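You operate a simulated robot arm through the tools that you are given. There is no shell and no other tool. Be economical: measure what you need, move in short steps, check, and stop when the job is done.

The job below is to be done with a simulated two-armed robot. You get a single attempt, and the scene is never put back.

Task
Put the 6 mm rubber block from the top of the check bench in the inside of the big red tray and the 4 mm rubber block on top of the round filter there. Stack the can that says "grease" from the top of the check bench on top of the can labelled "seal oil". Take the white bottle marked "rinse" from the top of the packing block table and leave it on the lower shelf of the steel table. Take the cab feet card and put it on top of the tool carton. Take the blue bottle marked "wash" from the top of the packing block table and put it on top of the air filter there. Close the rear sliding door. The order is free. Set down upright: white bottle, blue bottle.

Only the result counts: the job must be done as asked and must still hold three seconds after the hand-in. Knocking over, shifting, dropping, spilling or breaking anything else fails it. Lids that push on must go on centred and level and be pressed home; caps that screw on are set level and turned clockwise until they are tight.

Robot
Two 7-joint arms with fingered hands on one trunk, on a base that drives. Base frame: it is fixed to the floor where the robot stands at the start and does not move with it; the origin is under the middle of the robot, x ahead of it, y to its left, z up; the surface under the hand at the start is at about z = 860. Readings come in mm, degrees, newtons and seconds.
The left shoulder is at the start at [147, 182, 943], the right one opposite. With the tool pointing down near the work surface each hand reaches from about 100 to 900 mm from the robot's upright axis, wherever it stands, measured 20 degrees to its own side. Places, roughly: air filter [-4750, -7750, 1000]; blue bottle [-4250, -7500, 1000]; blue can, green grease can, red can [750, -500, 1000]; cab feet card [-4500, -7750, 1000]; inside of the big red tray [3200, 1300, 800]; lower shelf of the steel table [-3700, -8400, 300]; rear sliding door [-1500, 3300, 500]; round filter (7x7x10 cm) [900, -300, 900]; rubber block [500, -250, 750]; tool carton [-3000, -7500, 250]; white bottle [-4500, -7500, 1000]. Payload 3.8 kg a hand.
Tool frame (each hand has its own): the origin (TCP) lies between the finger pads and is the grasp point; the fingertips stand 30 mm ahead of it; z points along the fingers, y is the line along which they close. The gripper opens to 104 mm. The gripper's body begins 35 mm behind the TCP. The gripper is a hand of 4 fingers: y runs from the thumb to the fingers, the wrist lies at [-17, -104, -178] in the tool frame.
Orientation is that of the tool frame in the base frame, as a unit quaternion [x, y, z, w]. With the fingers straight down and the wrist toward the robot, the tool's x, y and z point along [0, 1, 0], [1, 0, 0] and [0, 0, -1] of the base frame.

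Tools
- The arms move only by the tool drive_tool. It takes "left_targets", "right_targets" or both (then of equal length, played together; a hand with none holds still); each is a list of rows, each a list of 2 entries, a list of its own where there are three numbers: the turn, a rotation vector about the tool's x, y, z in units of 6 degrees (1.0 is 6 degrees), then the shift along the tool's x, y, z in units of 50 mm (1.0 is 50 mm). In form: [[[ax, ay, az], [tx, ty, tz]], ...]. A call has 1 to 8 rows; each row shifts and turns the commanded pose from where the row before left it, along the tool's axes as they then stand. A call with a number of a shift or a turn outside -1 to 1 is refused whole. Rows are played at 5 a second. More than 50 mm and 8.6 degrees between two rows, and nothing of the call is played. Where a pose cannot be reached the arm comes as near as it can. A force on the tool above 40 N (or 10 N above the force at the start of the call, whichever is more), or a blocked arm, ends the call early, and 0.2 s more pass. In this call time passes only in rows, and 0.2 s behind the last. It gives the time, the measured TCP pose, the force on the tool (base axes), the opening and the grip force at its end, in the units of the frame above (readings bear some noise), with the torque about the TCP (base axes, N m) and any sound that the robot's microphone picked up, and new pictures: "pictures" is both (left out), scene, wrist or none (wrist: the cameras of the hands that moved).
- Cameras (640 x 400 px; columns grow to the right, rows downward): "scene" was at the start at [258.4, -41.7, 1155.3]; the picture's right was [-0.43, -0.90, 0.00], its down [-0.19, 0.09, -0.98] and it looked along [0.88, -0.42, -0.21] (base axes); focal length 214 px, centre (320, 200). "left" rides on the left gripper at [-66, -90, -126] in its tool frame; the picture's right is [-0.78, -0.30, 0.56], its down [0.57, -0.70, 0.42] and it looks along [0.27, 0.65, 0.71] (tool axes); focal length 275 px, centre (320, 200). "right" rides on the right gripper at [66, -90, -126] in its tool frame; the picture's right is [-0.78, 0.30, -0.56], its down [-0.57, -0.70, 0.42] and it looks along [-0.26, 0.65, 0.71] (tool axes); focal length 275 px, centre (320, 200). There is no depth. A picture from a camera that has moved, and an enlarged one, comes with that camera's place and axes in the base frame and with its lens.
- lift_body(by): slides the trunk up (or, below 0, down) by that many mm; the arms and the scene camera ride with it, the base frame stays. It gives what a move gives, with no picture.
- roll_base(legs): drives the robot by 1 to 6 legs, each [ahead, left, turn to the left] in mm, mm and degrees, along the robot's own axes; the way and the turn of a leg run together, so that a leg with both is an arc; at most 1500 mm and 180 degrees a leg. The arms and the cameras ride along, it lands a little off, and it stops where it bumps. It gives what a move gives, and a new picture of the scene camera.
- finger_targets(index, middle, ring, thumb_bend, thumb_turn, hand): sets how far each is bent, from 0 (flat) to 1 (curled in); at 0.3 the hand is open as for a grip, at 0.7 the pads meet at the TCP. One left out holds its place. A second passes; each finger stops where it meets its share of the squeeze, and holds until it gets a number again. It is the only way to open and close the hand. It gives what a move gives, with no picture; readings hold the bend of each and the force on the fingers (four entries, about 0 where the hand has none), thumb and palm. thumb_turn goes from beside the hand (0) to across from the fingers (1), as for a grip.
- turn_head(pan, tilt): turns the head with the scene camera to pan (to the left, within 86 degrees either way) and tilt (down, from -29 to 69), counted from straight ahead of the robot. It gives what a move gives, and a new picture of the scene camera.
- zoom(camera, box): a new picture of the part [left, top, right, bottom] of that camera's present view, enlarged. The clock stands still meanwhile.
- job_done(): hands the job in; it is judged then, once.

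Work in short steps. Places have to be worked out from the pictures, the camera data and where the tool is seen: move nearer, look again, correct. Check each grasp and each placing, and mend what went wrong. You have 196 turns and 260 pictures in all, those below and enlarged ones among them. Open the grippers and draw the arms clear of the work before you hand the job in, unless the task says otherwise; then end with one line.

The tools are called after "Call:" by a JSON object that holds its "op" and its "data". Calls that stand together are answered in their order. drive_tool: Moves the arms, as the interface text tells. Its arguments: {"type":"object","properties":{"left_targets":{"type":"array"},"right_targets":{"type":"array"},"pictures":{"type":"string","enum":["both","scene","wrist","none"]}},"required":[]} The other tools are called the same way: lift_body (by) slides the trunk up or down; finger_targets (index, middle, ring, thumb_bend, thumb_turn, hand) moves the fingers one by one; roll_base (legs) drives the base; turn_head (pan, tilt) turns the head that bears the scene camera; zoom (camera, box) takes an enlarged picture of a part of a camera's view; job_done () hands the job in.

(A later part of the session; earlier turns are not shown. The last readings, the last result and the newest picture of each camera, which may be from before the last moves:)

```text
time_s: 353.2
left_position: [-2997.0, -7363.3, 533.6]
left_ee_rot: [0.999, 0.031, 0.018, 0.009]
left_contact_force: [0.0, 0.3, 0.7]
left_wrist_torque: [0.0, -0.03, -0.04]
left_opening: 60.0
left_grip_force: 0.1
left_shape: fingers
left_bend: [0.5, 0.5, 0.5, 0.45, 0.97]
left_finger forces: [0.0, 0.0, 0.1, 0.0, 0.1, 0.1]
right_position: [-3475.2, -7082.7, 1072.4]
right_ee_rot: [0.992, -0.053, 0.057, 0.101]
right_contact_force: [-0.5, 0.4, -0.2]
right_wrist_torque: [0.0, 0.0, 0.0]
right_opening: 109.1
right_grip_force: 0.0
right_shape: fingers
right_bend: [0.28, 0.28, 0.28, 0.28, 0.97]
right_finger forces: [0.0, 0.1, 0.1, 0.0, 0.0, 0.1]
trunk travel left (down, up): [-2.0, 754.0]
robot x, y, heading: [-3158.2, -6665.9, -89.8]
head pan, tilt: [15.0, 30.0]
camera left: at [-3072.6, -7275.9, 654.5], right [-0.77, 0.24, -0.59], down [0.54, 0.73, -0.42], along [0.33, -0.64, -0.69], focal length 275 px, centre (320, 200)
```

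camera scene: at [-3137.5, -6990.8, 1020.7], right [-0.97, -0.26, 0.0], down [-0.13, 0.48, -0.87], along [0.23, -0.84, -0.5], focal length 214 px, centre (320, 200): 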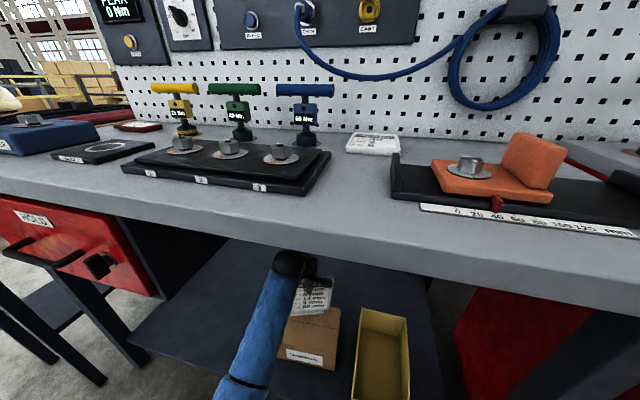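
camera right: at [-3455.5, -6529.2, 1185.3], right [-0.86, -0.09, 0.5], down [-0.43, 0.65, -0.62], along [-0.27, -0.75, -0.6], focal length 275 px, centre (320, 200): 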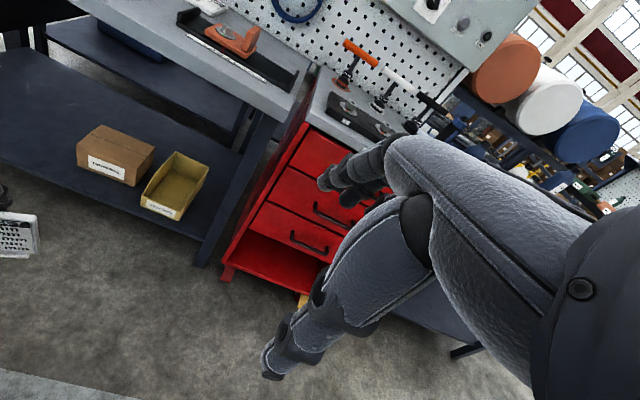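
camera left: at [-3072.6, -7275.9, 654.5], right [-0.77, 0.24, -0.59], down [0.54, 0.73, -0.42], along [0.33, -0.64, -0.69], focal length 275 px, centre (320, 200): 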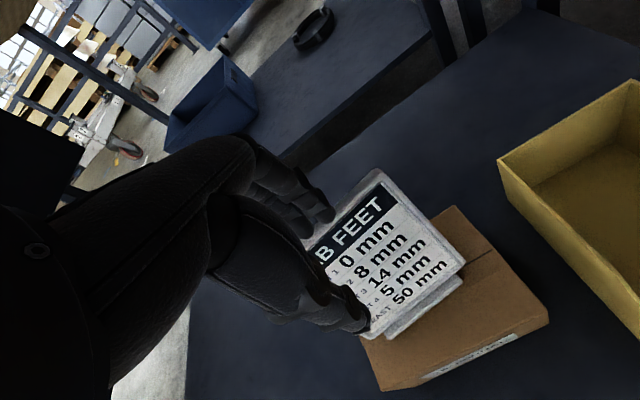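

Fingertips are clear of the card's top. I back the base straight out.

Call:
{"op": "roll_base", "data": {"legs": [[-480, 0, 0]]}}

Call:
{"op": "zoom", "data": {"camera": "scene", "box": [240, 150, 420, 290]}}

```text
time_s: 356.0
left_position: [-2991.8, -6878.7, 533.6]
left_ee_rot: [0.999, 0.036, 0.018, 0.01]
left_contact_force: [-0.3, 0.2, 0.7]
left_wrist_torque: [0.0, -0.06, 0.02]
left_opening: 59.9
left_grip_force: 0.1
left_shape: fingers
left_bend: [0.5, 0.5, 0.5, 0.45, 0.97]
left_finger forces: [0.0, 0.0, 0.0, 0.1, 0.0, 0.0]
right_position: [-3473.9, -6603.9, 1071.7]
right_ee_rot: [0.992, -0.047, 0.058, 0.101]
right_contact_force: [-0.2, 0.1, -0.8]
right_wrist_torque: [0.01, -0.01, 0.03]
right_opening: 108.8
right_grip_force: 0.1
right_shape: fingers
right_bend: [0.28, 0.28, 0.28, 0.28, 0.97]
right_finger forces: [0.1, 0.0, 0.0, 0.0, 0.0, 0.0]
trunk travel left (down, up): [-2.0, 754.0]
robot x, y, heading: [-3166.1, -6179.8, -89.1]
head pan, tilt: [15.0, 30.0]
camera scene: at [-3138.0, -6507.8, 1020.9], right [-0.96, -0.27, 0.0], down [-0.14, 0.48, -0.87], along [0.24, -0.83, -0.5], focal length 214 px, centre (320, 200)
```

scene: 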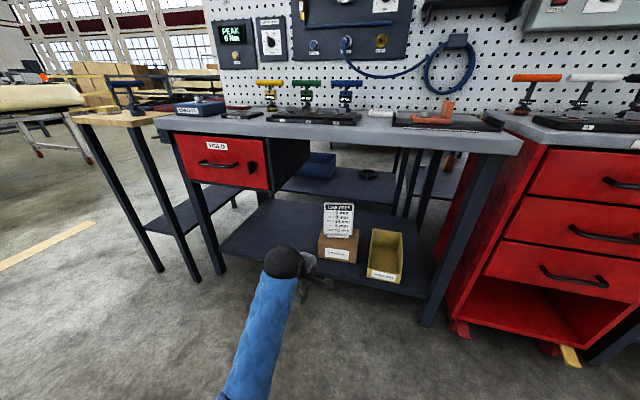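

```text
2.86 times, centred on (330, 220) of scene
camera zoom: at [-3138.0, -6507.8, 1020.9], right [-0.96, -0.27, 0.0], down [-0.14, 0.48, -0.87], along [0.24, -0.83, -0.5], focal length 613 px, centre (291, 143)
```

zoom: 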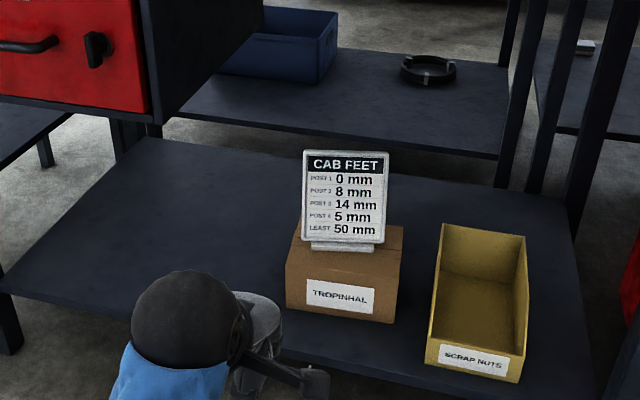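

The card is placed. Next the RINSE bottle: raise trunk and hand, and drive back to the packing table.

Call:
{"op": "lift_body", "data": {"by": 350}}

Call:
{"op": "drive_tool", "data": {"left_targets": [[[0, 0, 0], [0, -0.3, -0.9]], [[0, 0, 0], [0, -0.3, -0.9]], [[0, 0, 0], [0, -0.3, -0.9]], [[0, 0, 0], [0, -0.3, -0.9]], [[0, 0, 0], [0, -0.3, -0.9]], [[0, 0, 0], [0, -0.3, -0.9]]], "pictures": "none"}}

Call:
{"op": "roll_base", "data": {"legs": [[0, -1480, -0.9], [0, -70, 0]]}}

```text
time_s: 359.4
left_position: [-2992.5, -6878.7, 883.5]
left_ee_rot: [0.999, 0.037, 0.018, 0.009]
left_contact_force: [0.7, 0.0, -1.3]
left_wrist_torque: [-0.01, -0.03, 0.01]
left_opening: 59.9
left_grip_force: 0.0
left_shape: fingers
left_bend: [0.5, 0.5, 0.5, 0.45, 0.97]
left_finger forces: [0.0, 0.0, 0.0, 0.0, 0.0, 0.1]
right_position: [-3474.6, -6604.4, 1422.4]
right_ee_rot: [0.992, -0.047, 0.059, 0.1]
right_contact_force: [0.2, 1.0, 0.0]
right_wrist_torque: [-0.02, -0.01, 0.02]
right_opening: 109.2
right_grip_force: 0.0
right_shape: fingers
right_bend: [0.28, 0.28, 0.28, 0.28, 0.97]
right_finger forces: [0.0, 0.1, 0.0, 0.1, 0.0, 0.0]
trunk travel left (down, up): [-352.0, 404.0]
robot x, y, heading: [-3167.7, -6181.9, -88.7]
head pan, tilt: [15.0, 30.0]
```

```text
time_s: 360.9
left_position: [-3008.3, -6781.9, 1153.2]
left_ee_rot: [0.999, 0.038, 0.017, 0.01]
left_contact_force: [-0.1, 0.7, 0.3]
left_wrist_torque: [-0.01, 0.0, 0.0]
left_opening: 59.8
left_grip_force: 0.0
left_shape: fingers
left_bend: [0.5, 0.5, 0.5, 0.45, 0.97]
left_finger forces: [0.0, 0.0, 0.1, 0.0, 0.1, 0.1]
right_position: [-3476.1, -6603.2, 1421.7]
right_ee_rot: [0.992, -0.046, 0.06, 0.1]
right_contact_force: [-0.7, -0.2, -0.7]
right_wrist_torque: [0.01, -0.03, 0.0]
right_opening: 109.1
right_grip_force: 0.1
right_shape: fingers
right_bend: [0.28, 0.28, 0.28, 0.28, 0.97]
right_finger forces: [0.0, 0.0, 0.1, 0.0, 0.1, 0.0]
trunk travel left (down, up): [-352.0, 404.0]
robot x, y, heading: [-3169.6, -6183.3, -89.1]
head pan, tilt: [15.0, 30.0]
```

```text
time_s: 368.9
left_position: [-4568.8, -6809.3, 1152.4]
left_ee_rot: [0.999, 0.039, 0.018, 0.01]
left_contact_force: [-1.0, -0.4, -0.1]
left_wrist_torque: [0.0, -0.03, -0.01]
left_opening: 60.0
left_grip_force: 0.0
left_shape: fingers
left_bend: [0.5, 0.5, 0.5, 0.45, 0.97]
left_finger forces: [0.0, 0.1, 0.0, 0.1, 0.0, 0.0]
right_position: [-5039.7, -6631.8, 1421.7]
right_ee_rot: [0.992, -0.045, 0.059, 0.1]
right_contact_force: [-0.2, 0.3, -0.1]
right_wrist_torque: [0.0, -0.03, 0.01]
right_opening: 109.2
right_grip_force: 0.0
right_shape: fingers
right_bend: [0.28, 0.28, 0.28, 0.28, 0.97]
right_finger forces: [0.1, 0.1, 0.1, 0.1, 0.0, 0.0]
trunk travel left (down, up): [-352.0, 404.0]
robot x, y, heading: [-4734.0, -6205.9, -89.0]
head pan, tilt: [15.0, 30.0]
camera scene: at [-4705.6, -6352.0, 1386.9], right [-0.96, -0.28, 0.0], down [-0.14, 0.48, -0.87], along [0.24, -0.83, -0.5], focal length 214 px, centre (320, 200)
```

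scene: 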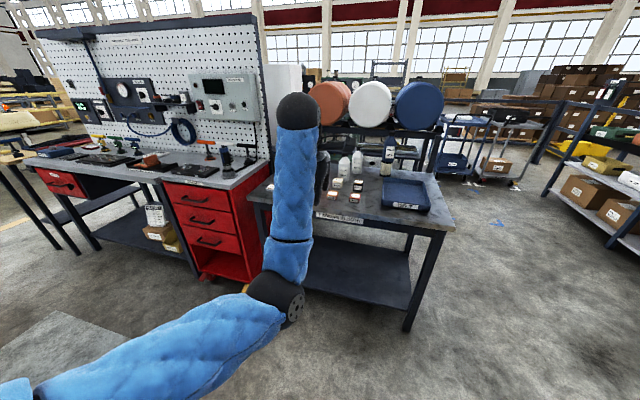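

Drive up to the table with the left hand approaching RINSE.

Call:
{"op": "roll_base", "data": {"legs": [[620, 50, -1]]}}

Call:
{"op": "drive_tool", "data": {"left_targets": [[[0, 0, 0], [0, 0.5, 0]], [[0, 0, 0], [0, 0.5, 0]]], "pictures": "wrist"}}

```text
time_s: 372.4
left_position: [-4529.0, -7444.5, 1152.0]
left_ee_rot: [0.999, 0.026, 0.018, 0.01]
left_contact_force: [0.2, 0.8, 0.3]
left_wrist_torque: [0.04, 0.01, -0.01]
left_opening: 60.0
left_grip_force: 0.1
left_shape: fingers
left_bend: [0.5, 0.5, 0.5, 0.45, 0.97]
left_finger forces: [0.1, 0.0, 0.1, 0.0, 0.0, 0.0]
right_position: [-4993.3, -7255.4, 1421.9]
right_ee_rot: [0.992, -0.057, 0.057, 0.099]
right_contact_force: [0.4, 0.0, 0.5]
right_wrist_torque: [0.0, 0.02, -0.01]
right_opening: 109.0
right_grip_force: 0.0
right_shape: fingers
right_bend: [0.28, 0.28, 0.28, 0.28, 0.97]
right_finger forces: [0.1, 0.0, 0.0, 0.0, 0.0, 0.0]
trunk travel left (down, up): [-352.0, 404.0]
robot x, y, heading: [-4672.2, -6838.8, -90.1]
head pan, tilt: [15.0, 30.0]
camera scene: at [-4653.0, -6983.3, 1386.8], right [-0.97, -0.25, 0.0], down [-0.13, 0.48, -0.87], along [0.22, -0.84, -0.5], focal length 214 px, centre (320, 200)
```

scene: 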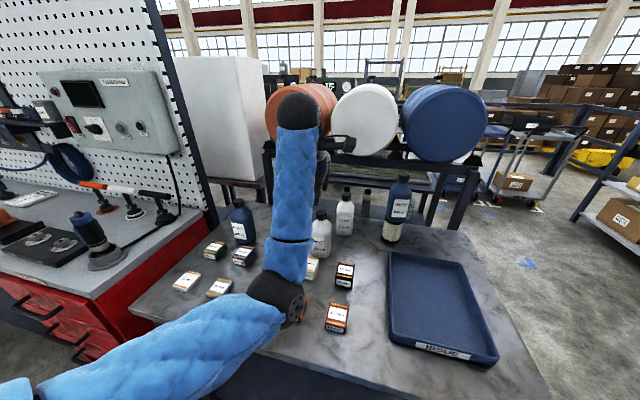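

```text
time_s: 373.0
left_position: [-4527.1, -7494.9, 1150.9]
left_ee_rot: [0.999, 0.025, 0.018, 0.01]
left_contact_force: [0.3, -1.0, -0.4]
left_wrist_torque: [0.01, 0.02, -0.04]
left_opening: 59.8
left_grip_force: 0.0
left_shape: fingers
left_bend: [0.5, 0.5, 0.5, 0.45, 0.97]
left_finger forces: [0.1, 0.0, 0.0, 0.0, 0.1, 0.0]
right_position: [-4992.6, -7254.3, 1421.4]
right_ee_rot: [0.992, -0.058, 0.056, 0.101]
right_contact_force: [-0.3, -0.1, -0.3]
right_wrist_torque: [0.0, 0.0, -0.06]
right_opening: 108.9
right_grip_force: 0.0
right_shape: fingers
right_bend: [0.28, 0.28, 0.28, 0.28, 0.97]
right_finger forces: [0.1, 0.0, 0.0, 0.1, 0.0, 0.0]
trunk travel left (down, up): [-352.0, 404.0]
robot x, y, heading: [-4676.8, -6837.3, -90.4]
head pan, tilt: [15.0, 30.0]
camera left: at [-4601.3, -7406.0, 1272.8], right [-0.77, 0.25, -0.59], down [0.55, 0.72, -0.42], along [0.32, -0.65, -0.69], focal length 275 px, centre (320, 200)
```

left: 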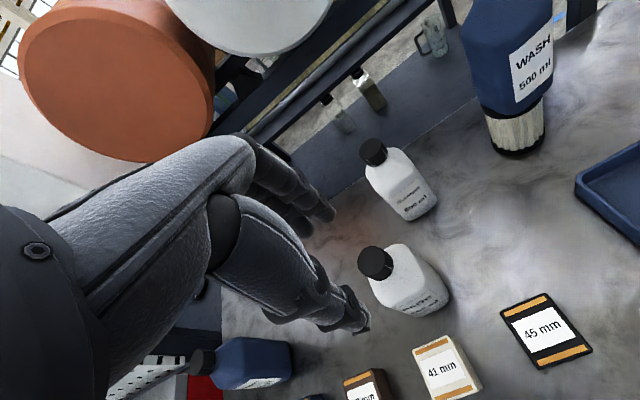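

RINSE cap at ≈(-4519,-7536). I move over it and descend to z≈1018, the height at which WASH's neck was held.

Call:
{"op": "drive_tool", "data": {"left_targets": [[[0, 0, 0], [0.16, 0.4, 0]], [[0, 0, 0], [0, 0.4, 0.4]], [[0, 0, 0], [0, 0, 0.8]], [[0, 0, 0], [0, 0, 0.7]]], "pictures": "wrist"}}

```text
time_s: 374.0
left_position: [-4512.6, -7536.3, 1058.0]
left_ee_rot: [0.999, 0.026, 0.018, 0.01]
left_contact_force: [-0.2, 0.7, 0.0]
left_wrist_torque: [0.0, 0.02, 0.02]
left_opening: 59.8
left_grip_force: 0.1
left_shape: fingers
left_bend: [0.5, 0.5, 0.5, 0.45, 0.97]
left_finger forces: [0.0, 0.0, 0.1, 0.1, 0.1, 0.0]
right_position: [-4993.8, -7254.9, 1422.0]
right_ee_rot: [0.992, -0.059, 0.057, 0.1]
right_contact_force: [0.1, -0.1, -0.2]
right_wrist_torque: [0.0, -0.01, 0.0]
right_opening: 109.3
right_grip_force: 0.0
right_shape: fingers
right_bend: [0.28, 0.28, 0.28, 0.28, 0.97]
right_finger forces: [0.1, 0.1, 0.0, 0.0, 0.0, 0.0]
trunk travel left (down, up): [-352.0, 404.0]
robot x, y, heading: [-4672.4, -6840.0, -90.6]
head pan, tilt: [15.0, 30.0]
camera left: at [-4587.7, -7448.3, 1179.2], right [-0.77, 0.24, -0.59], down [0.55, 0.72, -0.42], along [0.32, -0.65, -0.69], focal length 275 px, centre (320, 200)
```

left: 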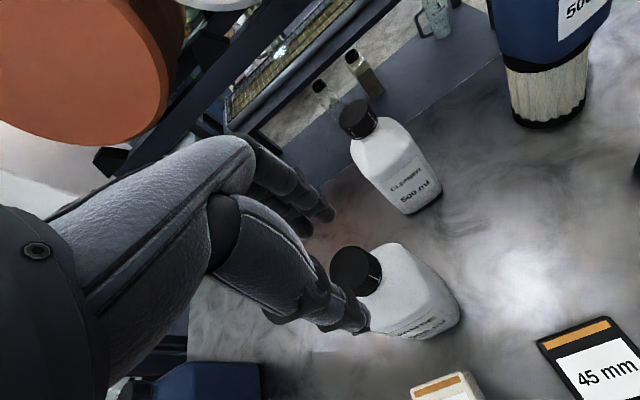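

Aligned. I descend the last 40 mm and close on the neck.

Call:
{"op": "drive_tool", "data": {"left_targets": [[[0, 0, 0], [0, 0.1, 0.4]], [[0, 0, 0], [0, 0, 0.45]]], "pictures": "none"}}

Call:
{"op": "finger_targets", "data": {"hand": "left", "index": 0.75, "middle": 0.75, "ring": 0.75, "thumb_bend": 0.75}}

Call:
{"op": "zoom", "data": {"camera": "left", "box": [200, 150, 520, 370]}}

```text
time_s: 374.6
left_position: [-4510.3, -7541.8, 1015.6]
left_ee_rot: [0.999, 0.026, 0.018, 0.009]
left_contact_force: [-0.2, 0.9, 0.6]
left_wrist_torque: [0.01, -0.02, 0.0]
left_opening: 59.8
left_grip_force: 0.0
left_shape: fingers
left_bend: [0.5, 0.5, 0.5, 0.45, 0.97]
left_finger forces: [0.0, 0.0, 0.1, 0.0, 0.0, 0.1]
right_position: [-4993.6, -7254.6, 1421.7]
right_ee_rot: [0.992, -0.058, 0.057, 0.101]
right_contact_force: [0.2, -0.1, 0.7]
right_wrist_torque: [-0.01, 0.01, 0.0]
right_opening: 109.0
right_grip_force: 0.1
right_shape: fingers
right_bend: [0.28, 0.28, 0.28, 0.28, 0.97]
right_finger forces: [0.0, 0.0, 0.1, 0.0, 0.0, 0.0]
trunk travel left (down, up): [-352.0, 404.0]
robot x, y, heading: [-4675.1, -6838.2, -90.2]
head pan, tilt: [15.0, 30.0]
```

```text
time_s: 375.6
left_position: [-4509.8, -7540.1, 1014.2]
left_ee_rot: [0.999, 0.027, 0.017, 0.01]
left_contact_force: [-0.2, 0.4, 0.4]
left_wrist_torque: [0.01, -0.02, 0.02]
left_opening: 28.2
left_grip_force: 19.2
left_shape: fingers
left_bend: [0.71, 0.72, 0.75, 0.58, 0.95]
left_finger forces: [10.5, 9.5, 0.1, 0.0, 18.0, 0.0]
right_position: [-4993.7, -7254.8, 1421.5]
right_ee_rot: [0.992, -0.058, 0.057, 0.101]
right_contact_force: [-0.1, -0.2, -0.8]
right_wrist_torque: [-0.02, 0.01, -0.02]
right_opening: 109.1
right_grip_force: 0.0
right_shape: fingers
right_bend: [0.28, 0.28, 0.28, 0.28, 0.97]
right_finger forces: [0.0, 0.0, 0.0, 0.1, 0.0, 0.0]
trunk travel left (down, up): [-352.0, 404.0]
robot x, y, heading: [-4677.2, -6838.3, -90.3]
head pan, tilt: [15.0, 30.0]
```

```text
1.82 times, centred on (360, 260) of left
camera zoom: at [-4585.5, -7453.1, 1136.2], right [-0.77, 0.25, -0.59], down [0.55, 0.72, -0.42], along [0.32, -0.65, -0.69], focal length 500 px, centre (247, 91)
```

zoom: 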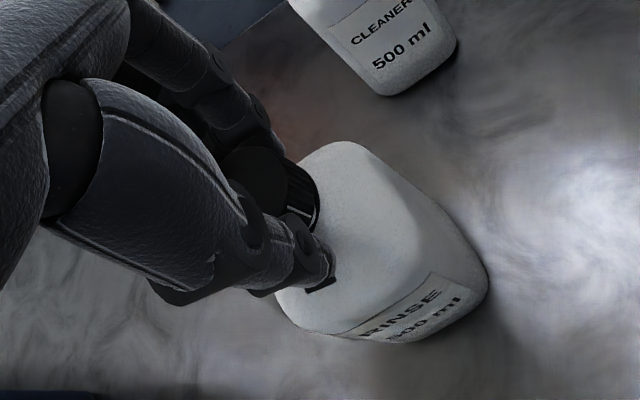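

Gripped on the neck with 19 N. I lift and check.

Call:
{"op": "drive_tool", "data": {"left_targets": [[[0, 0, 0], [0, 0, -0.3]], [[0, 0, 0], [0, 0, -0.7]], [[0, 0, 0], [0, 0, -0.8]], [[0, 0, 0], [0, -0.2, -0.8]], [[0, 0, 0], [0, -0.4, -0.5]]], "pictures": "both"}}

```text
time_s: 376.8
left_position: [-4519.4, -7507.7, 1171.9]
left_ee_rot: [0.999, 0.026, 0.017, 0.009]
left_contact_force: [0.6, -0.6, -6.3]
left_wrist_torque: [-0.01, -0.02, -0.01]
left_opening: 28.2
left_grip_force: 18.9
left_shape: fingers
left_bend: [0.72, 0.72, 0.75, 0.58, 0.95]
left_finger forces: [10.8, 9.3, 0.0, 0.0, 18.3, 0.0]
right_position: [-4993.1, -7254.3, 1422.8]
right_ee_rot: [0.991, -0.058, 0.057, 0.102]
right_contact_force: [1.0, 0.1, 0.6]
right_wrist_torque: [-0.01, -0.02, 0.03]
right_opening: 109.0
right_grip_force: 0.1
right_shape: fingers
right_bend: [0.28, 0.28, 0.28, 0.28, 0.97]
right_finger forces: [0.1, 0.0, 0.1, 0.0, 0.0, 0.0]
trunk travel left (down, up): [-352.0, 404.0]
robot x, y, heading: [-4674.8, -6840.0, -90.3]
head pan, tilt: [15.0, 30.0]
camera scene: at [-4653.1, -6982.6, 1386.9], right [-0.97, -0.25, 0.0], down [-0.13, 0.48, -0.87], along [0.22, -0.84, -0.5], focal length 214 px, centre (320, 200)
camera left: at [-4594.1, -7419.5, 1292.9], right [-0.77, 0.25, -0.59], down [0.55, 0.72, -0.42], along [0.32, -0.65, -0.69], focal length 275 px, centre (320, 200)
```

scene: 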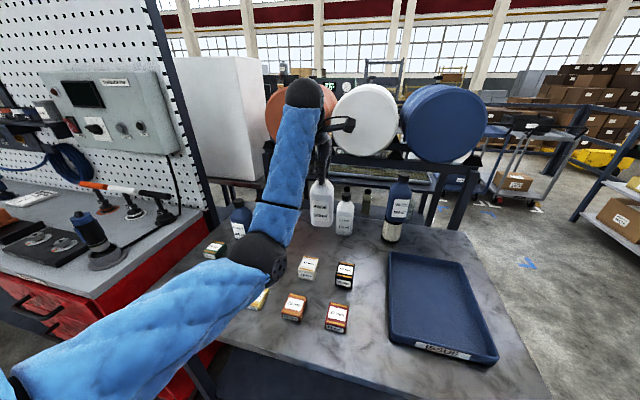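
left: 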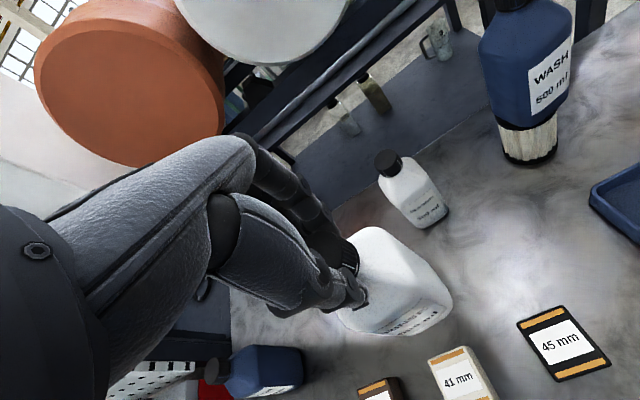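

Held (6.3 N). I back out, go right around the packing table, and advance behind it to find the steel table.

Call:
{"op": "roll_base", "data": {"legs": [[-480, 0, 0], [0, -850, 0.3], [1300, 0, 0]]}}

Call:
{"op": "turn_head", "data": {"pan": 60, "tilt": 20}}

```text
time_s: 389.9
left_position: [-5394.1, -8298.6, 1171.3]
left_ee_rot: [1.0, 0.023, 0.018, 0.008]
left_contact_force: [0.0, -0.6, -6.0]
left_wrist_torque: [-0.04, 0.01, 0.03]
left_opening: 28.5
left_grip_force: 19.6
left_shape: fingers
left_bend: [0.72, 0.72, 0.75, 0.58, 0.95]
left_finger forces: [10.7, 9.4, 0.0, 0.0, 18.2, 0.1]
right_position: [-5867.0, -8042.7, 1422.6]
right_ee_rot: [0.991, -0.061, 0.056, 0.101]
right_contact_force: [0.6, -0.2, 1.2]
right_wrist_torque: [0.02, 0.0, -0.01]
right_opening: 108.8
right_grip_force: 0.0
right_shape: fingers
right_bend: [0.28, 0.28, 0.28, 0.28, 0.97]
right_finger forces: [0.0, 0.1, 0.0, 0.0, 0.0, 0.0]
trunk travel left (down, up): [-352.0, 404.0]
robot x, y, heading: [-5542.9, -7627.5, -90.8]
head pan, tilt: [15.0, 30.0]
camera scene: at [-5524.8, -7773.0, 1386.8], right [-0.97, -0.25, 0.0], down [-0.12, 0.49, -0.87], along [0.21, -0.84, -0.5], focal length 214 px, centre (320, 200)
```

scene: 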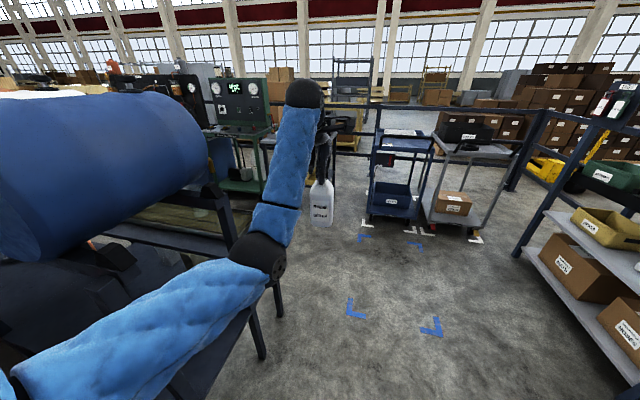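

```text
time_s: 391.1
left_position: [-5393.4, -8299.5, 1170.8]
left_ee_rot: [1.0, 0.022, 0.018, 0.01]
left_contact_force: [-0.7, 0.2, -5.2]
left_wrist_torque: [-0.05, -0.03, 0.03]
left_opening: 28.2
left_grip_force: 18.7
left_shape: fingers
left_bend: [0.72, 0.72, 0.75, 0.58, 0.95]
left_finger forces: [10.8, 9.5, 0.1, 0.0, 18.2, 0.0]
right_position: [-5867.9, -8043.3, 1421.4]
right_ee_rot: [0.991, -0.061, 0.056, 0.101]
right_contact_force: [0.2, -0.2, 0.2]
right_wrist_torque: [-0.04, 0.01, 0.01]
right_opening: 108.7
right_grip_force: 0.1
right_shape: fingers
right_bend: [0.28, 0.28, 0.28, 0.28, 0.97]
right_finger forces: [0.0, 0.0, 0.1, 0.1, 0.0, 0.1]
trunk travel left (down, up): [-352.0, 404.0]
robot x, y, heading: [-5545.3, -7629.0, -90.9]
head pan, tilt: [60.0, 20.0]
camera scene: at [-5467.0, -7732.7, 1402.9], right [-0.51, -0.86, 0.0], down [-0.29, 0.18, -0.94], along [0.81, -0.48, -0.34], focal length 214 px, centre (320, 200)
```

scene: 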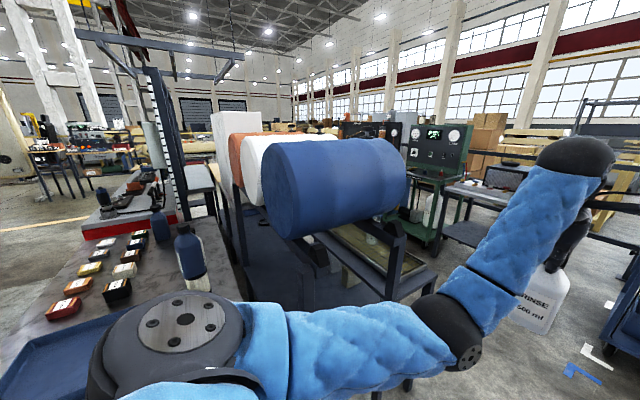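

I go further back (y≈-9200), turn to face +x, and look.

Call:
{"op": "roll_base", "data": {"legs": [[1450, 0, 0], [0, 0, 90.9]]}}

Call:
{"op": "turn_head", "data": {"pan": 25, "tilt": 25}}

```text
time_s: 402.1
left_position: [-4906.0, -8923.0, 1170.2]
left_ee_rot: [0.692, 0.722, 0.019, -0.005]
left_contact_force: [0.0, 0.0, -5.5]
left_wrist_torque: [0.0, 0.01, 0.0]
left_opening: 27.7
left_grip_force: 18.6
left_shape: fingers
left_bend: [0.72, 0.72, 0.75, 0.58, 0.95]
left_finger forces: [10.9, 8.8, 0.0, 0.1, 17.4, 0.1]
right_position: [-5163.9, -9394.0, 1422.4]
right_ee_rot: [0.746, 0.656, 0.11, 0.031]
right_contact_force: [-0.1, -0.3, 0.4]
right_wrist_torque: [-0.02, -0.02, 0.01]
right_opening: 109.0
right_grip_force: 0.0
right_shape: fingers
right_bend: [0.28, 0.28, 0.28, 0.28, 0.97]
right_finger forces: [0.0, 0.0, 0.0, 0.0, 0.1, 0.0]
trunk travel left (down, up): [-352.0, 404.0]
robot x, y, heading: [-5573.1, -9067.7, -0.9]
head pan, tilt: [60.0, 20.0]
camera scene: at [-5475.0, -8994.2, 1402.9], right [0.86, -0.51, 0.0], down [-0.18, -0.29, -0.94], along [0.48, 0.81, -0.34], focal length 214 px, centre (320, 200)
```

scene: 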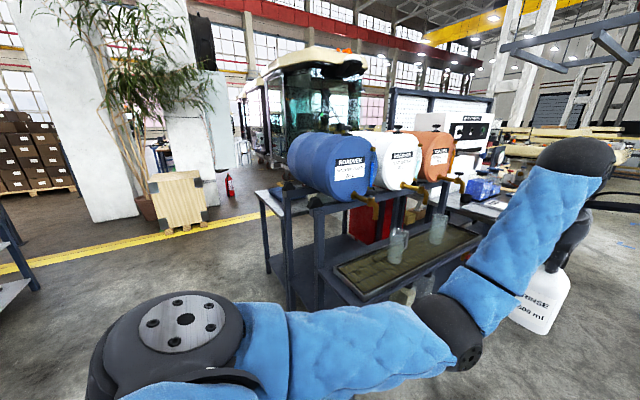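

```text
time_s: 403.1
left_position: [-4905.8, -8922.3, 1171.1]
left_ee_rot: [0.692, 0.721, 0.019, -0.006]
left_contact_force: [-0.2, 0.8, -5.1]
left_wrist_torque: [0.03, -0.01, -0.05]
left_opening: 27.6
left_grip_force: 18.5
left_shape: fingers
left_bend: [0.72, 0.73, 0.75, 0.58, 0.95]
left_finger forces: [10.9, 8.9, 0.1, 0.0, 17.3, 0.0]
right_position: [-5162.8, -9395.3, 1422.9]
right_ee_rot: [0.745, 0.657, 0.111, 0.032]
right_contact_force: [-0.7, -0.5, 0.7]
right_wrist_torque: [0.04, -0.01, -0.02]
right_opening: 109.0
right_grip_force: 0.1
right_shape: fingers
right_bend: [0.28, 0.28, 0.28, 0.28, 0.97]
right_finger forces: [0.0, 0.0, 0.1, 0.1, 0.0, 0.1]
trunk travel left (down, up): [-352.0, 404.0]
robot x, y, heading: [-5577.7, -9072.8, -0.9]
head pan, tilt: [25.0, 25.0]
camera scene: at [-5438.9, -9036.6, 1394.8], right [0.41, -0.91, 0.0], down [-0.39, -0.17, -0.91], along [0.83, 0.37, -0.42], focal length 214 px, centre (320, 200)
```

scene: 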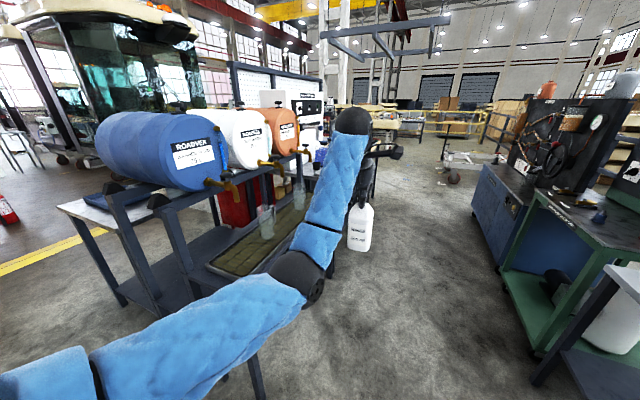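

The aisle is free. I advance 1100 mm and look left at the table beyond the drum rack.

Call:
{"op": "roll_base", "data": {"legs": [[1100, 0, 0.9]]}}

Call:
{"op": "turn_head", "data": {"pan": 50, "tilt": 28}}

```text
time_s: 408.8
left_position: [-3792.9, -8923.4, 1170.3]
left_ee_rot: [0.687, 0.726, 0.019, -0.006]
left_contact_force: [-0.3, 0.1, -5.7]
left_wrist_torque: [0.01, -0.02, -0.03]
left_opening: 27.5
left_grip_force: 19.1
left_shape: fingers
left_bend: [0.72, 0.73, 0.75, 0.58, 0.95]
left_finger forces: [10.9, 8.9, 0.1, 0.0, 17.3, 0.0]
right_position: [-4044.1, -9398.3, 1422.9]
right_ee_rot: [0.741, 0.661, 0.111, 0.031]
right_contact_force: [-0.3, -0.4, 0.4]
right_wrist_torque: [0.02, 0.03, -0.03]
right_opening: 108.9
right_grip_force: 0.1
right_shape: fingers
right_bend: [0.28, 0.28, 0.28, 0.28, 0.97]
right_finger forces: [0.0, 0.1, 0.1, 0.0, 0.0, 0.1]
trunk travel left (down, up): [-352.0, 404.0]
robot x, y, heading: [-4464.0, -9084.2, -0.3]
head pan, tilt: [25.0, 25.0]
camera scene: at [-4323.2, -9044.9, 1394.7], right [0.42, -0.91, 0.0], down [-0.38, -0.18, -0.91], along [0.82, 0.38, -0.42], focal length 214 px, centre (320, 200)
```

scene: 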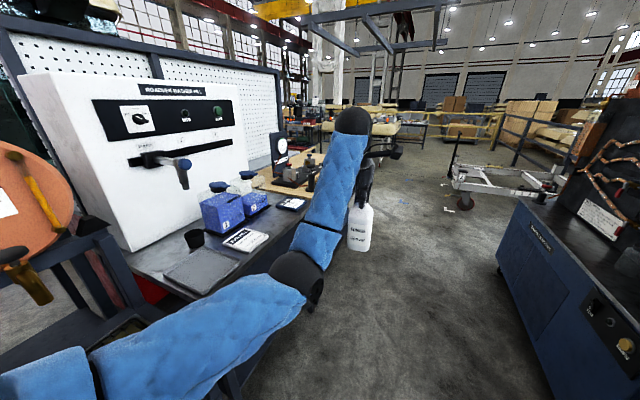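

```text
time_s: 409.7
left_position: [-3793.2, -8924.2, 1170.5]
left_ee_rot: [0.686, 0.727, 0.02, -0.007]
left_contact_force: [-0.2, -0.3, -4.7]
left_wrist_torque: [0.03, -0.03, 0.04]
left_opening: 27.5
left_grip_force: 18.8
left_shape: fingers
left_bend: [0.72, 0.73, 0.75, 0.58, 0.95]
left_finger forces: [10.9, 8.9, 0.0, 0.0, 17.5, 0.1]
right_position: [-4044.6, -9399.4, 1421.4]
right_ee_rot: [0.742, 0.661, 0.111, 0.031]
right_contact_force: [-0.6, 0.9, -0.6]
right_wrist_torque: [-0.01, 0.01, -0.03]
right_opening: 108.9
right_grip_force: 0.0
right_shape: fingers
right_bend: [0.28, 0.28, 0.28, 0.28, 0.97]
right_finger forces: [0.0, 0.0, 0.1, 0.0, 0.0, 0.0]
trunk travel left (down, up): [-352.0, 404.0]
robot x, y, heading: [-4461.5, -9084.0, -0.1]
head pan, tilt: [50.0, 28.0]
camera scene: at [-4348.3, -9014.0, 1390.0], right [0.76, -0.65, 0.0], down [-0.3, -0.36, -0.88], along [0.57, 0.67, -0.47], focal length 214 px, centre (320, 200)
```

scene: 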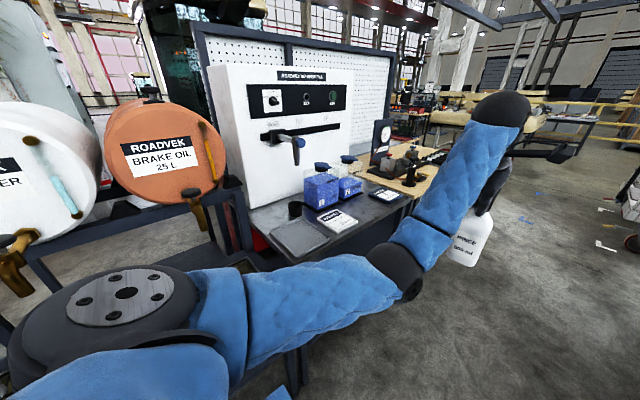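

The washer machine stands on the steel table. I move to face its front (heading +y) with the left hand around x≈-3750.

Call:
{"op": "roll_base", "data": {"legs": [[0, -260, 0], [860, 0, 0], [0, 0, 90]]}}

Call:
{"op": "turn_head", "data": {"pan": 15, "tilt": 45}}

```text
time_s: 419.5
left_position: [-3772.4, -8664.1, 1171.2]
left_ee_rot: [-0.042, 0.999, 0.009, -0.018]
left_contact_force: [0.4, 0.6, -5.3]
left_wrist_torque: [0.01, 0.0, -0.02]
left_opening: 27.0
left_grip_force: 18.0
left_shape: fingers
left_bend: [0.72, 0.73, 0.75, 0.59, 0.95]
left_finger forces: [11.0, 8.4, 0.0, 0.1, 16.9, 0.0]
right_position: [-3291.0, -8901.4, 1421.2]
right_ee_rot: [0.043, 0.992, 0.099, -0.058]
right_contact_force: [0.7, -0.3, -0.1]
right_wrist_torque: [0.01, 0.03, 0.03]
right_opening: 108.9
right_grip_force: 0.0
right_shape: fingers
right_bend: [0.28, 0.28, 0.28, 0.28, 0.97]
right_finger forces: [0.0, 0.1, 0.0, 0.0, 0.1, 0.1]
trunk travel left (down, up): [-352.0, 404.0]
robot x, y, heading: [-3595.0, -9329.3, 91.3]
head pan, tilt: [50.0, 28.0]
camera scene: at [-3669.2, -9216.5, 1390.0], right [0.62, 0.78, 0.0], down [0.37, -0.29, -0.88], along [-0.69, 0.55, -0.47], focal length 214 px, centre (320, 200)
```

scene: 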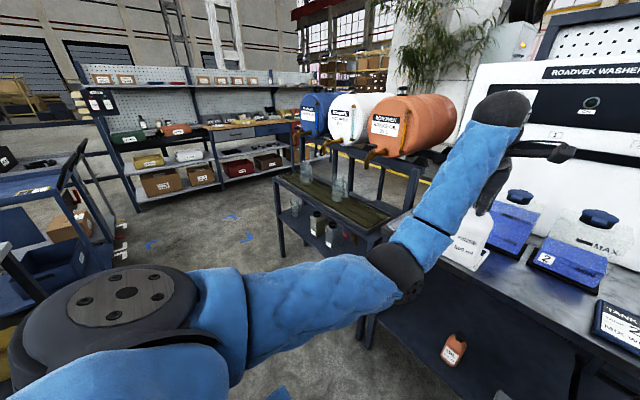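

```text
time_s: 420.5
left_position: [-3772.0, -8662.1, 1171.5]
left_ee_rot: [-0.041, 0.999, 0.009, -0.018]
left_contact_force: [0.4, -1.1, -5.3]
left_wrist_torque: [0.01, 0.03, 0.01]
left_opening: 27.0
left_grip_force: 18.3
left_shape: fingers
left_bend: [0.72, 0.73, 0.75, 0.59, 0.95]
left_finger forces: [11.0, 8.5, 0.0, 0.1, 16.9, 0.0]
right_position: [-3290.2, -8900.3, 1421.9]
right_ee_rot: [0.042, 0.992, 0.1, -0.058]
right_contact_force: [0.6, -0.3, -0.5]
right_wrist_torque: [0.01, -0.01, 0.0]
right_opening: 109.1
right_grip_force: 0.1
right_shape: fingers
right_bend: [0.28, 0.28, 0.28, 0.28, 0.97]
right_finger forces: [0.0, 0.1, 0.1, 0.1, 0.1, 0.0]
trunk travel left (down, up): [-352.0, 404.0]
robot x, y, heading: [-3592.1, -9324.7, 91.2]
head pan, tilt: [15.0, 45.0]
camera scene: at [-3620.8, -9195.4, 1364.2], right [0.96, 0.28, 0.0], down [0.2, -0.68, -0.71], along [-0.2, 0.68, -0.71], focal length 214 px, centre (320, 200)
```

scene: 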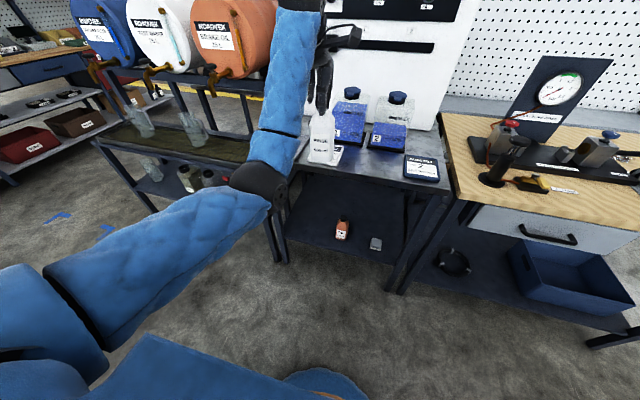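

Call:
{"op": "zoom", "data": {"camera": "scene", "box": [260, 130, 460, 310]}}

```text
2.22 times, centred on (360, 220) of scene
camera zoom: at [-3620.8, -9195.4, 1364.2], right [0.96, 0.28, 0.0], down [0.2, -0.68, -0.71], along [-0.2, 0.68, -0.71], focal length 477 px, centre (231, 156)
```

zoom: 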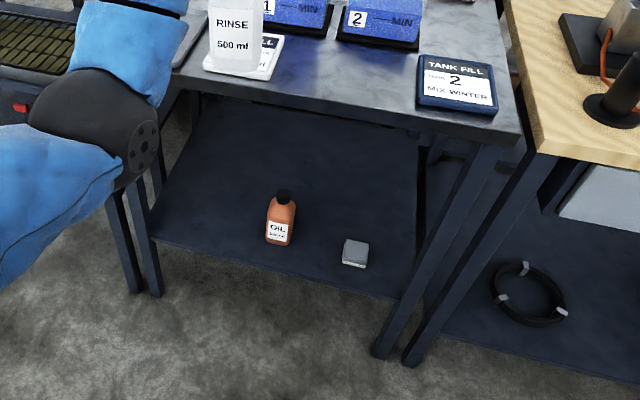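

Steel table: shelf z≈300, front y≈-8545, x≈-4058…-3363; an oil bottle at (-3705,-8428). I'll put RINSE at ≈(-3870,-8450). Lower trunk and hand first, outside the table edge.

Call:
{"op": "lift_body", "data": {"by": -350}}

Call:
{"op": "drive_tool", "data": {"left_targets": [[[0, 0, 0], [0, 0, 0.9]], [[0, 0, 0], [0, 0, 0.9]], [[0, 0, 0], [0, 0, 0.9]], [[0, 0, 0], [0, 0, 0.9]], [[0, 0, 0], [0, 0, 0.9]], [[0, 0, 0], [0, 0, 0.9]], [[0, 0, 0], [0, 0, 0.7]]], "pictures": "none"}}

Call:
{"op": "roll_base", "data": {"legs": [[0, 100, -1.2]]}}

```text
time_s: 424.0
left_position: [-3773.1, -8609.9, 706.9]
left_ee_rot: [-0.039, 0.995, -0.093, -0.021]
left_contact_force: [0.3, -0.6, -5.3]
left_wrist_torque: [0.09, 0.05, -0.02]
left_opening: 27.2
left_grip_force: 18.9
left_shape: fingers
left_bend: [0.72, 0.73, 0.75, 0.59, 0.95]
left_finger forces: [11.2, 9.9, 0.1, 0.1, 17.2, 0.0]
right_position: [-3290.7, -8901.5, 1071.1]
right_ee_rot: [0.042, 0.992, 0.102, -0.059]
right_contact_force: [0.3, -0.9, 0.6]
right_wrist_torque: [-0.01, 0.0, 0.02]
right_opening: 108.9
right_grip_force: 0.0
right_shape: fingers
right_bend: [0.28, 0.28, 0.28, 0.28, 0.97]
right_finger forces: [0.1, 0.0, 0.1, 0.1, 0.0, 0.0]
trunk travel left (down, up): [-2.0, 754.0]
robot x, y, heading: [-3597.5, -9326.7, 91.6]
head pan, tilt: [15.0, 45.0]
```

```text
time_s: 425.6
left_position: [-3783.0, -8667.8, 406.6]
left_ee_rot: [-0.039, 0.995, -0.095, -0.02]
left_contact_force: [0.4, -0.4, -5.1]
left_wrist_torque: [0.11, 0.07, -0.02]
left_opening: 26.6
left_grip_force: 19.1
left_shape: fingers
left_bend: [0.72, 0.73, 0.75, 0.59, 0.95]
left_finger forces: [11.3, 10.0, 0.1, 0.0, 17.3, 0.0]
right_position: [-3290.7, -8899.5, 1072.0]
right_ee_rot: [0.042, 0.992, 0.1, -0.058]
right_contact_force: [-0.1, -0.1, 0.2]
right_wrist_torque: [0.03, -0.04, -0.01]
right_opening: 108.9
right_grip_force: 0.0
right_shape: fingers
right_bend: [0.28, 0.28, 0.28, 0.28, 0.97]
right_finger forces: [0.1, 0.0, 0.0, 0.1, 0.0, 0.0]
trunk travel left (down, up): [-2.0, 754.0]
robot x, y, heading: [-3597.6, -9327.3, 91.1]
head pan, tilt: [15.0, 45.0]
```

```text
time_s: 426.7
left_position: [-3866.2, -8666.2, 406.7]
left_ee_rot: [-0.028, 0.995, -0.094, -0.02]
left_contact_force: [-0.6, 0.1, -6.1]
left_wrist_torque: [0.13, 0.03, 0.0]
left_opening: 26.5
left_grip_force: 19.8
left_shape: fingers
left_bend: [0.72, 0.73, 0.75, 0.59, 0.95]
left_finger forces: [11.8, 10.1, 0.0, 0.0, 17.4, 0.0]
right_position: [-3379.5, -8908.5, 1070.8]
right_ee_rot: [0.054, 0.992, 0.1, -0.057]
right_contact_force: [-0.7, -0.6, -0.3]
right_wrist_torque: [0.04, -0.02, -0.05]
right_opening: 109.0
right_grip_force: 0.2
right_shape: fingers
right_bend: [0.28, 0.28, 0.28, 0.28, 0.97]
right_finger forces: [0.0, 0.0, 0.1, 0.0, 0.1, 0.0]
trunk travel left (down, up): [-2.0, 754.0]
robot x, y, heading: [-3694.2, -9324.3, 90.1]
head pan, tilt: [15.0, 45.0]
camera scene: at [-3717.1, -9013.3, 998.1], right [0.96, 0.26, 0.0], down [0.19, -0.68, -0.71], along [-0.19, 0.68, -0.71], focal length 214 px, centre (320, 200)
```

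scene: 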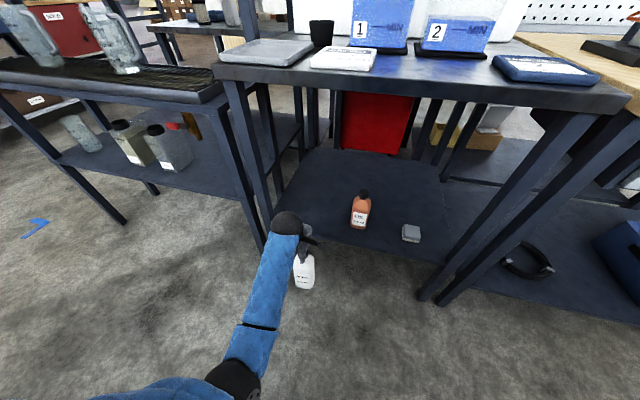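

The hand pitched back ~11° with the trunk. I level it, raise so the bottle clears the shelf, and check.

Call:
{"op": "drive_tool", "data": {"left_targets": [[[-0.9, 0, 0], [0, 0, -0.8]], [[-0.9, 0, 0], [0, 0, -0.8]], [[0, 0, 0], [0, 0, -0.4]]], "pictures": "both"}}

Call:
{"op": "zoom", "data": {"camera": "scene", "box": [220, 150, 420, 310]}}

```text
time_s: 427.5
left_position: [-3862.4, -8657.5, 505.9]
left_ee_rot: [-0.027, 0.999, 0.0, -0.022]
left_contact_force: [-0.3, -0.6, -5.0]
left_wrist_torque: [0.03, 0.0, -0.03]
left_opening: 26.7
left_grip_force: 19.0
left_shape: fingers
left_bend: [0.72, 0.73, 0.75, 0.59, 0.95]
left_finger forces: [11.6, 9.6, 0.0, 0.0, 17.4, 0.1]
right_position: [-3379.9, -8909.2, 1071.4]
right_ee_rot: [0.054, 0.992, 0.101, -0.057]
right_contact_force: [-0.4, 0.1, -0.1]
right_wrist_torque: [-0.03, -0.05, -0.03]
right_opening: 109.0
right_grip_force: 0.1
right_shape: fingers
right_bend: [0.28, 0.28, 0.28, 0.28, 0.97]
right_finger forces: [0.1, 0.0, 0.1, 0.1, 0.0, 0.0]
trunk travel left (down, up): [-2.0, 754.0]
robot x, y, heading: [-3694.3, -9330.9, 90.5]
head pan, tilt: [15.0, 45.0]
camera scene: at [-3717.1, -9013.4, 998.1], right [0.96, 0.26, 0.0], down [0.19, -0.68, -0.71], along [-0.19, 0.68, -0.71], focal length 214 px, centre (320, 200)
camera left: at [-3786.6, -8742.6, 627.5], right [0.76, -0.26, -0.59], down [-0.55, -0.73, -0.4], along [-0.33, 0.63, -0.7], focal length 275 px, centre (320, 200)
```

scene: 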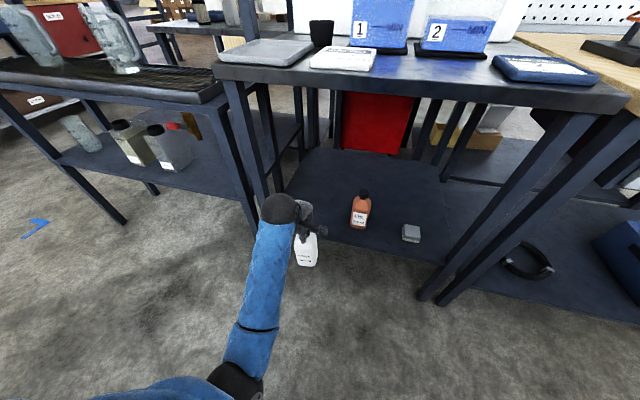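
left: 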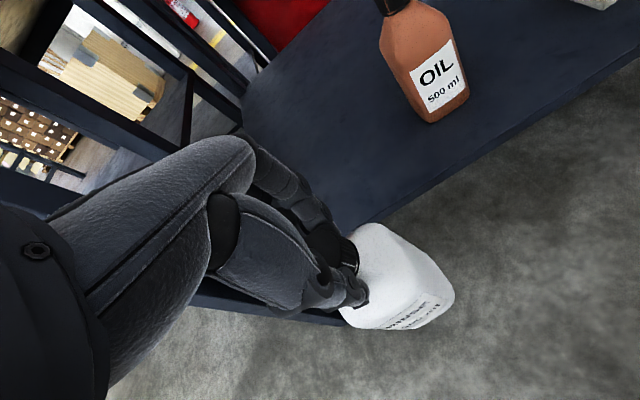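

```text
2.50 times, centred on (320, 230) of scene
camera zoom: at [-3717.1, -9013.4, 998.1], right [0.96, 0.26, 0.0], down [0.19, -0.68, -0.71], along [-0.19, 0.68, -0.71], focal length 536 px, centre (320, 125)
```

zoom: 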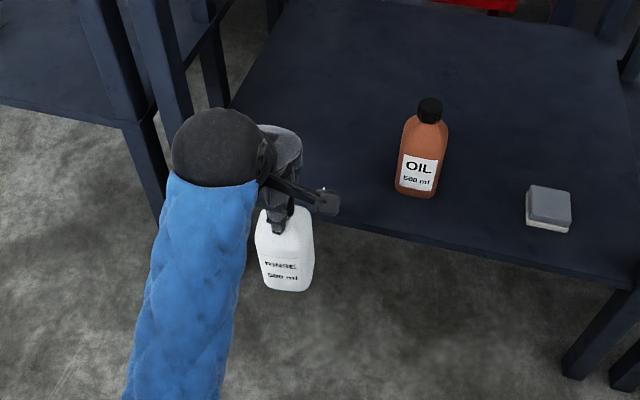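

Bottle bottom is ≈35 mm above shelf level. I drive forward 208 mm, shifting right 20.

Call:
{"op": "roll_base", "data": {"legs": [[208, -20, -0.4]]}}

Call:
{"op": "zoom", "data": {"camera": "left", "box": [100, 50, 640, 390]}}

```text
time_s: 429.1
left_position: [-3840.2, -8444.1, 505.3]
left_ee_rot: [-0.023, 0.999, 0.0, -0.022]
left_contact_force: [-1.5, -0.5, -5.1]
left_wrist_torque: [-0.02, 0.01, 0.0]
left_opening: 26.7
left_grip_force: 19.4
left_shape: fingers
left_bend: [0.72, 0.73, 0.75, 0.59, 0.95]
left_finger forces: [11.8, 9.8, 0.0, 0.1, 17.6, 0.0]
right_position: [-3358.6, -8698.8, 1072.5]
right_ee_rot: [0.057, 0.992, 0.1, -0.057]
right_contact_force: [0.2, -0.2, 0.4]
right_wrist_torque: [0.06, 0.0, 0.02]
right_opening: 108.9
right_grip_force: 0.0
right_shape: fingers
right_bend: [0.28, 0.28, 0.28, 0.28, 0.97]
right_finger forces: [0.0, 0.0, 0.0, 0.1, 0.0, 0.0]
trunk travel left (down, up): [-2.0, 754.0]
robot x, y, heading: [-3678.6, -9118.7, 90.2]
head pan, tilt: [15.0, 45.0]
camera scene: at [-3695.7, -8801.5, 998.0], right [0.97, 0.26, 0.0], down [0.18, -0.68, -0.71], along [-0.18, 0.68, -0.71], focal length 214 px, centre (320, 200)
```

scene: 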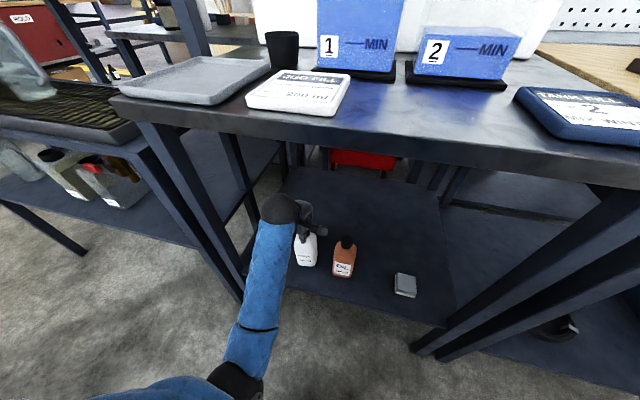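

```text
1.18 times, centred on (370, 220) of left
camera zoom: at [-3763.9, -8530.3, 627.1], right [0.76, -0.26, -0.59], down [-0.56, -0.73, -0.4], along [-0.33, 0.63, -0.7], focal length 324 px, centre (261, 176)
```

zoom: 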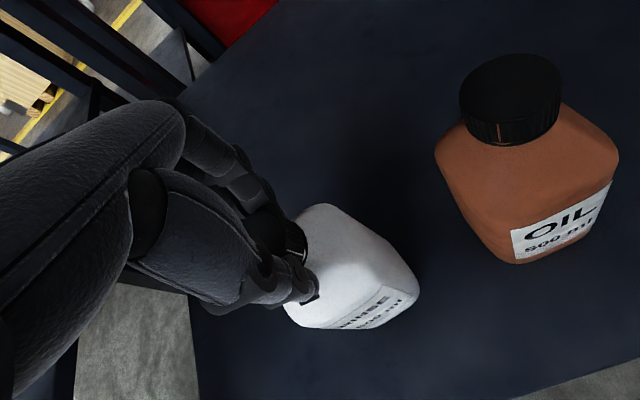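

Over the shelf with room beside the OIL bottle. I lower to contact.

Call:
{"op": "drive_tool", "data": {"left_targets": [[[0, 0, 0], [0, 0, 0.25]], [[0, 0, 0], [0, 0, 0.2]], [[0, 0, 0], [0, 0, 0.08]], [[0, 0, 0], [0, 0, 0.06]], [[0, 0, 0], [0, 0, 0.06]]], "pictures": "none"}}

Call:
{"op": "zoom", "data": {"camera": "scene", "box": [240, 180, 380, 300]}}

```text
time_s: 430.3
left_position: [-3838.4, -8438.6, 486.9]
left_ee_rot: [-0.025, 0.999, 0.017, -0.02]
left_contact_force: [0.1, 3.6, 15.3]
left_wrist_torque: [-0.14, -0.07, 0.05]
left_opening: 25.0
left_grip_force: 25.2
left_shape: fingers
left_bend: [0.74, 0.74, 0.75, 0.6, 0.94]
left_finger forces: [11.5, 19.4, 0.1, 0.0, 19.2, 0.0]
right_position: [-3357.7, -8700.8, 1070.8]
right_ee_rot: [0.056, 0.992, 0.101, -0.057]
right_contact_force: [0.0, 0.4, -0.7]
right_wrist_torque: [-0.03, -0.02, -0.02]
right_opening: 109.1
right_grip_force: 0.1
right_shape: fingers
right_bend: [0.28, 0.28, 0.28, 0.28, 0.97]
right_finger forces: [0.1, 0.0, 0.0, 0.0, 0.0, 0.0]
trunk travel left (down, up): [-2.0, 754.0]
robot x, y, heading: [-3676.8, -9115.2, 90.0]
head pan, tilt: [15.0, 45.0]
stopped in row 5 (left hand): the force on the tool passed its limit at 41 N (the readings are from after the stop); the commanded pose is now the measured one
```

```text
3.33 times, centred on (310, 240) of scene
camera zoom: at [-3695.3, -8802.1, 998.0], right [0.97, 0.26, 0.0], down [0.18, -0.68, -0.71], along [-0.18, 0.68, -0.71], focal length 715 px, centre (353, 67)
```

zoom: 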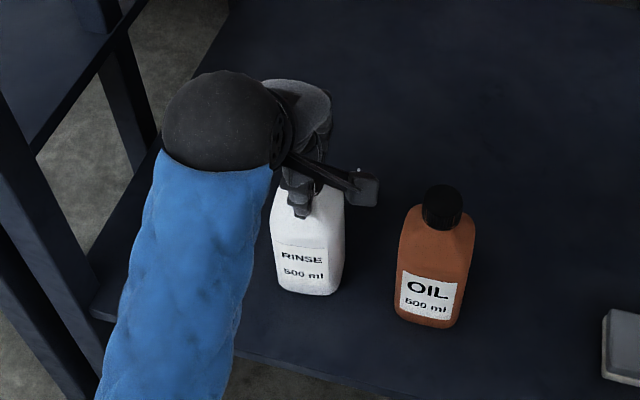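

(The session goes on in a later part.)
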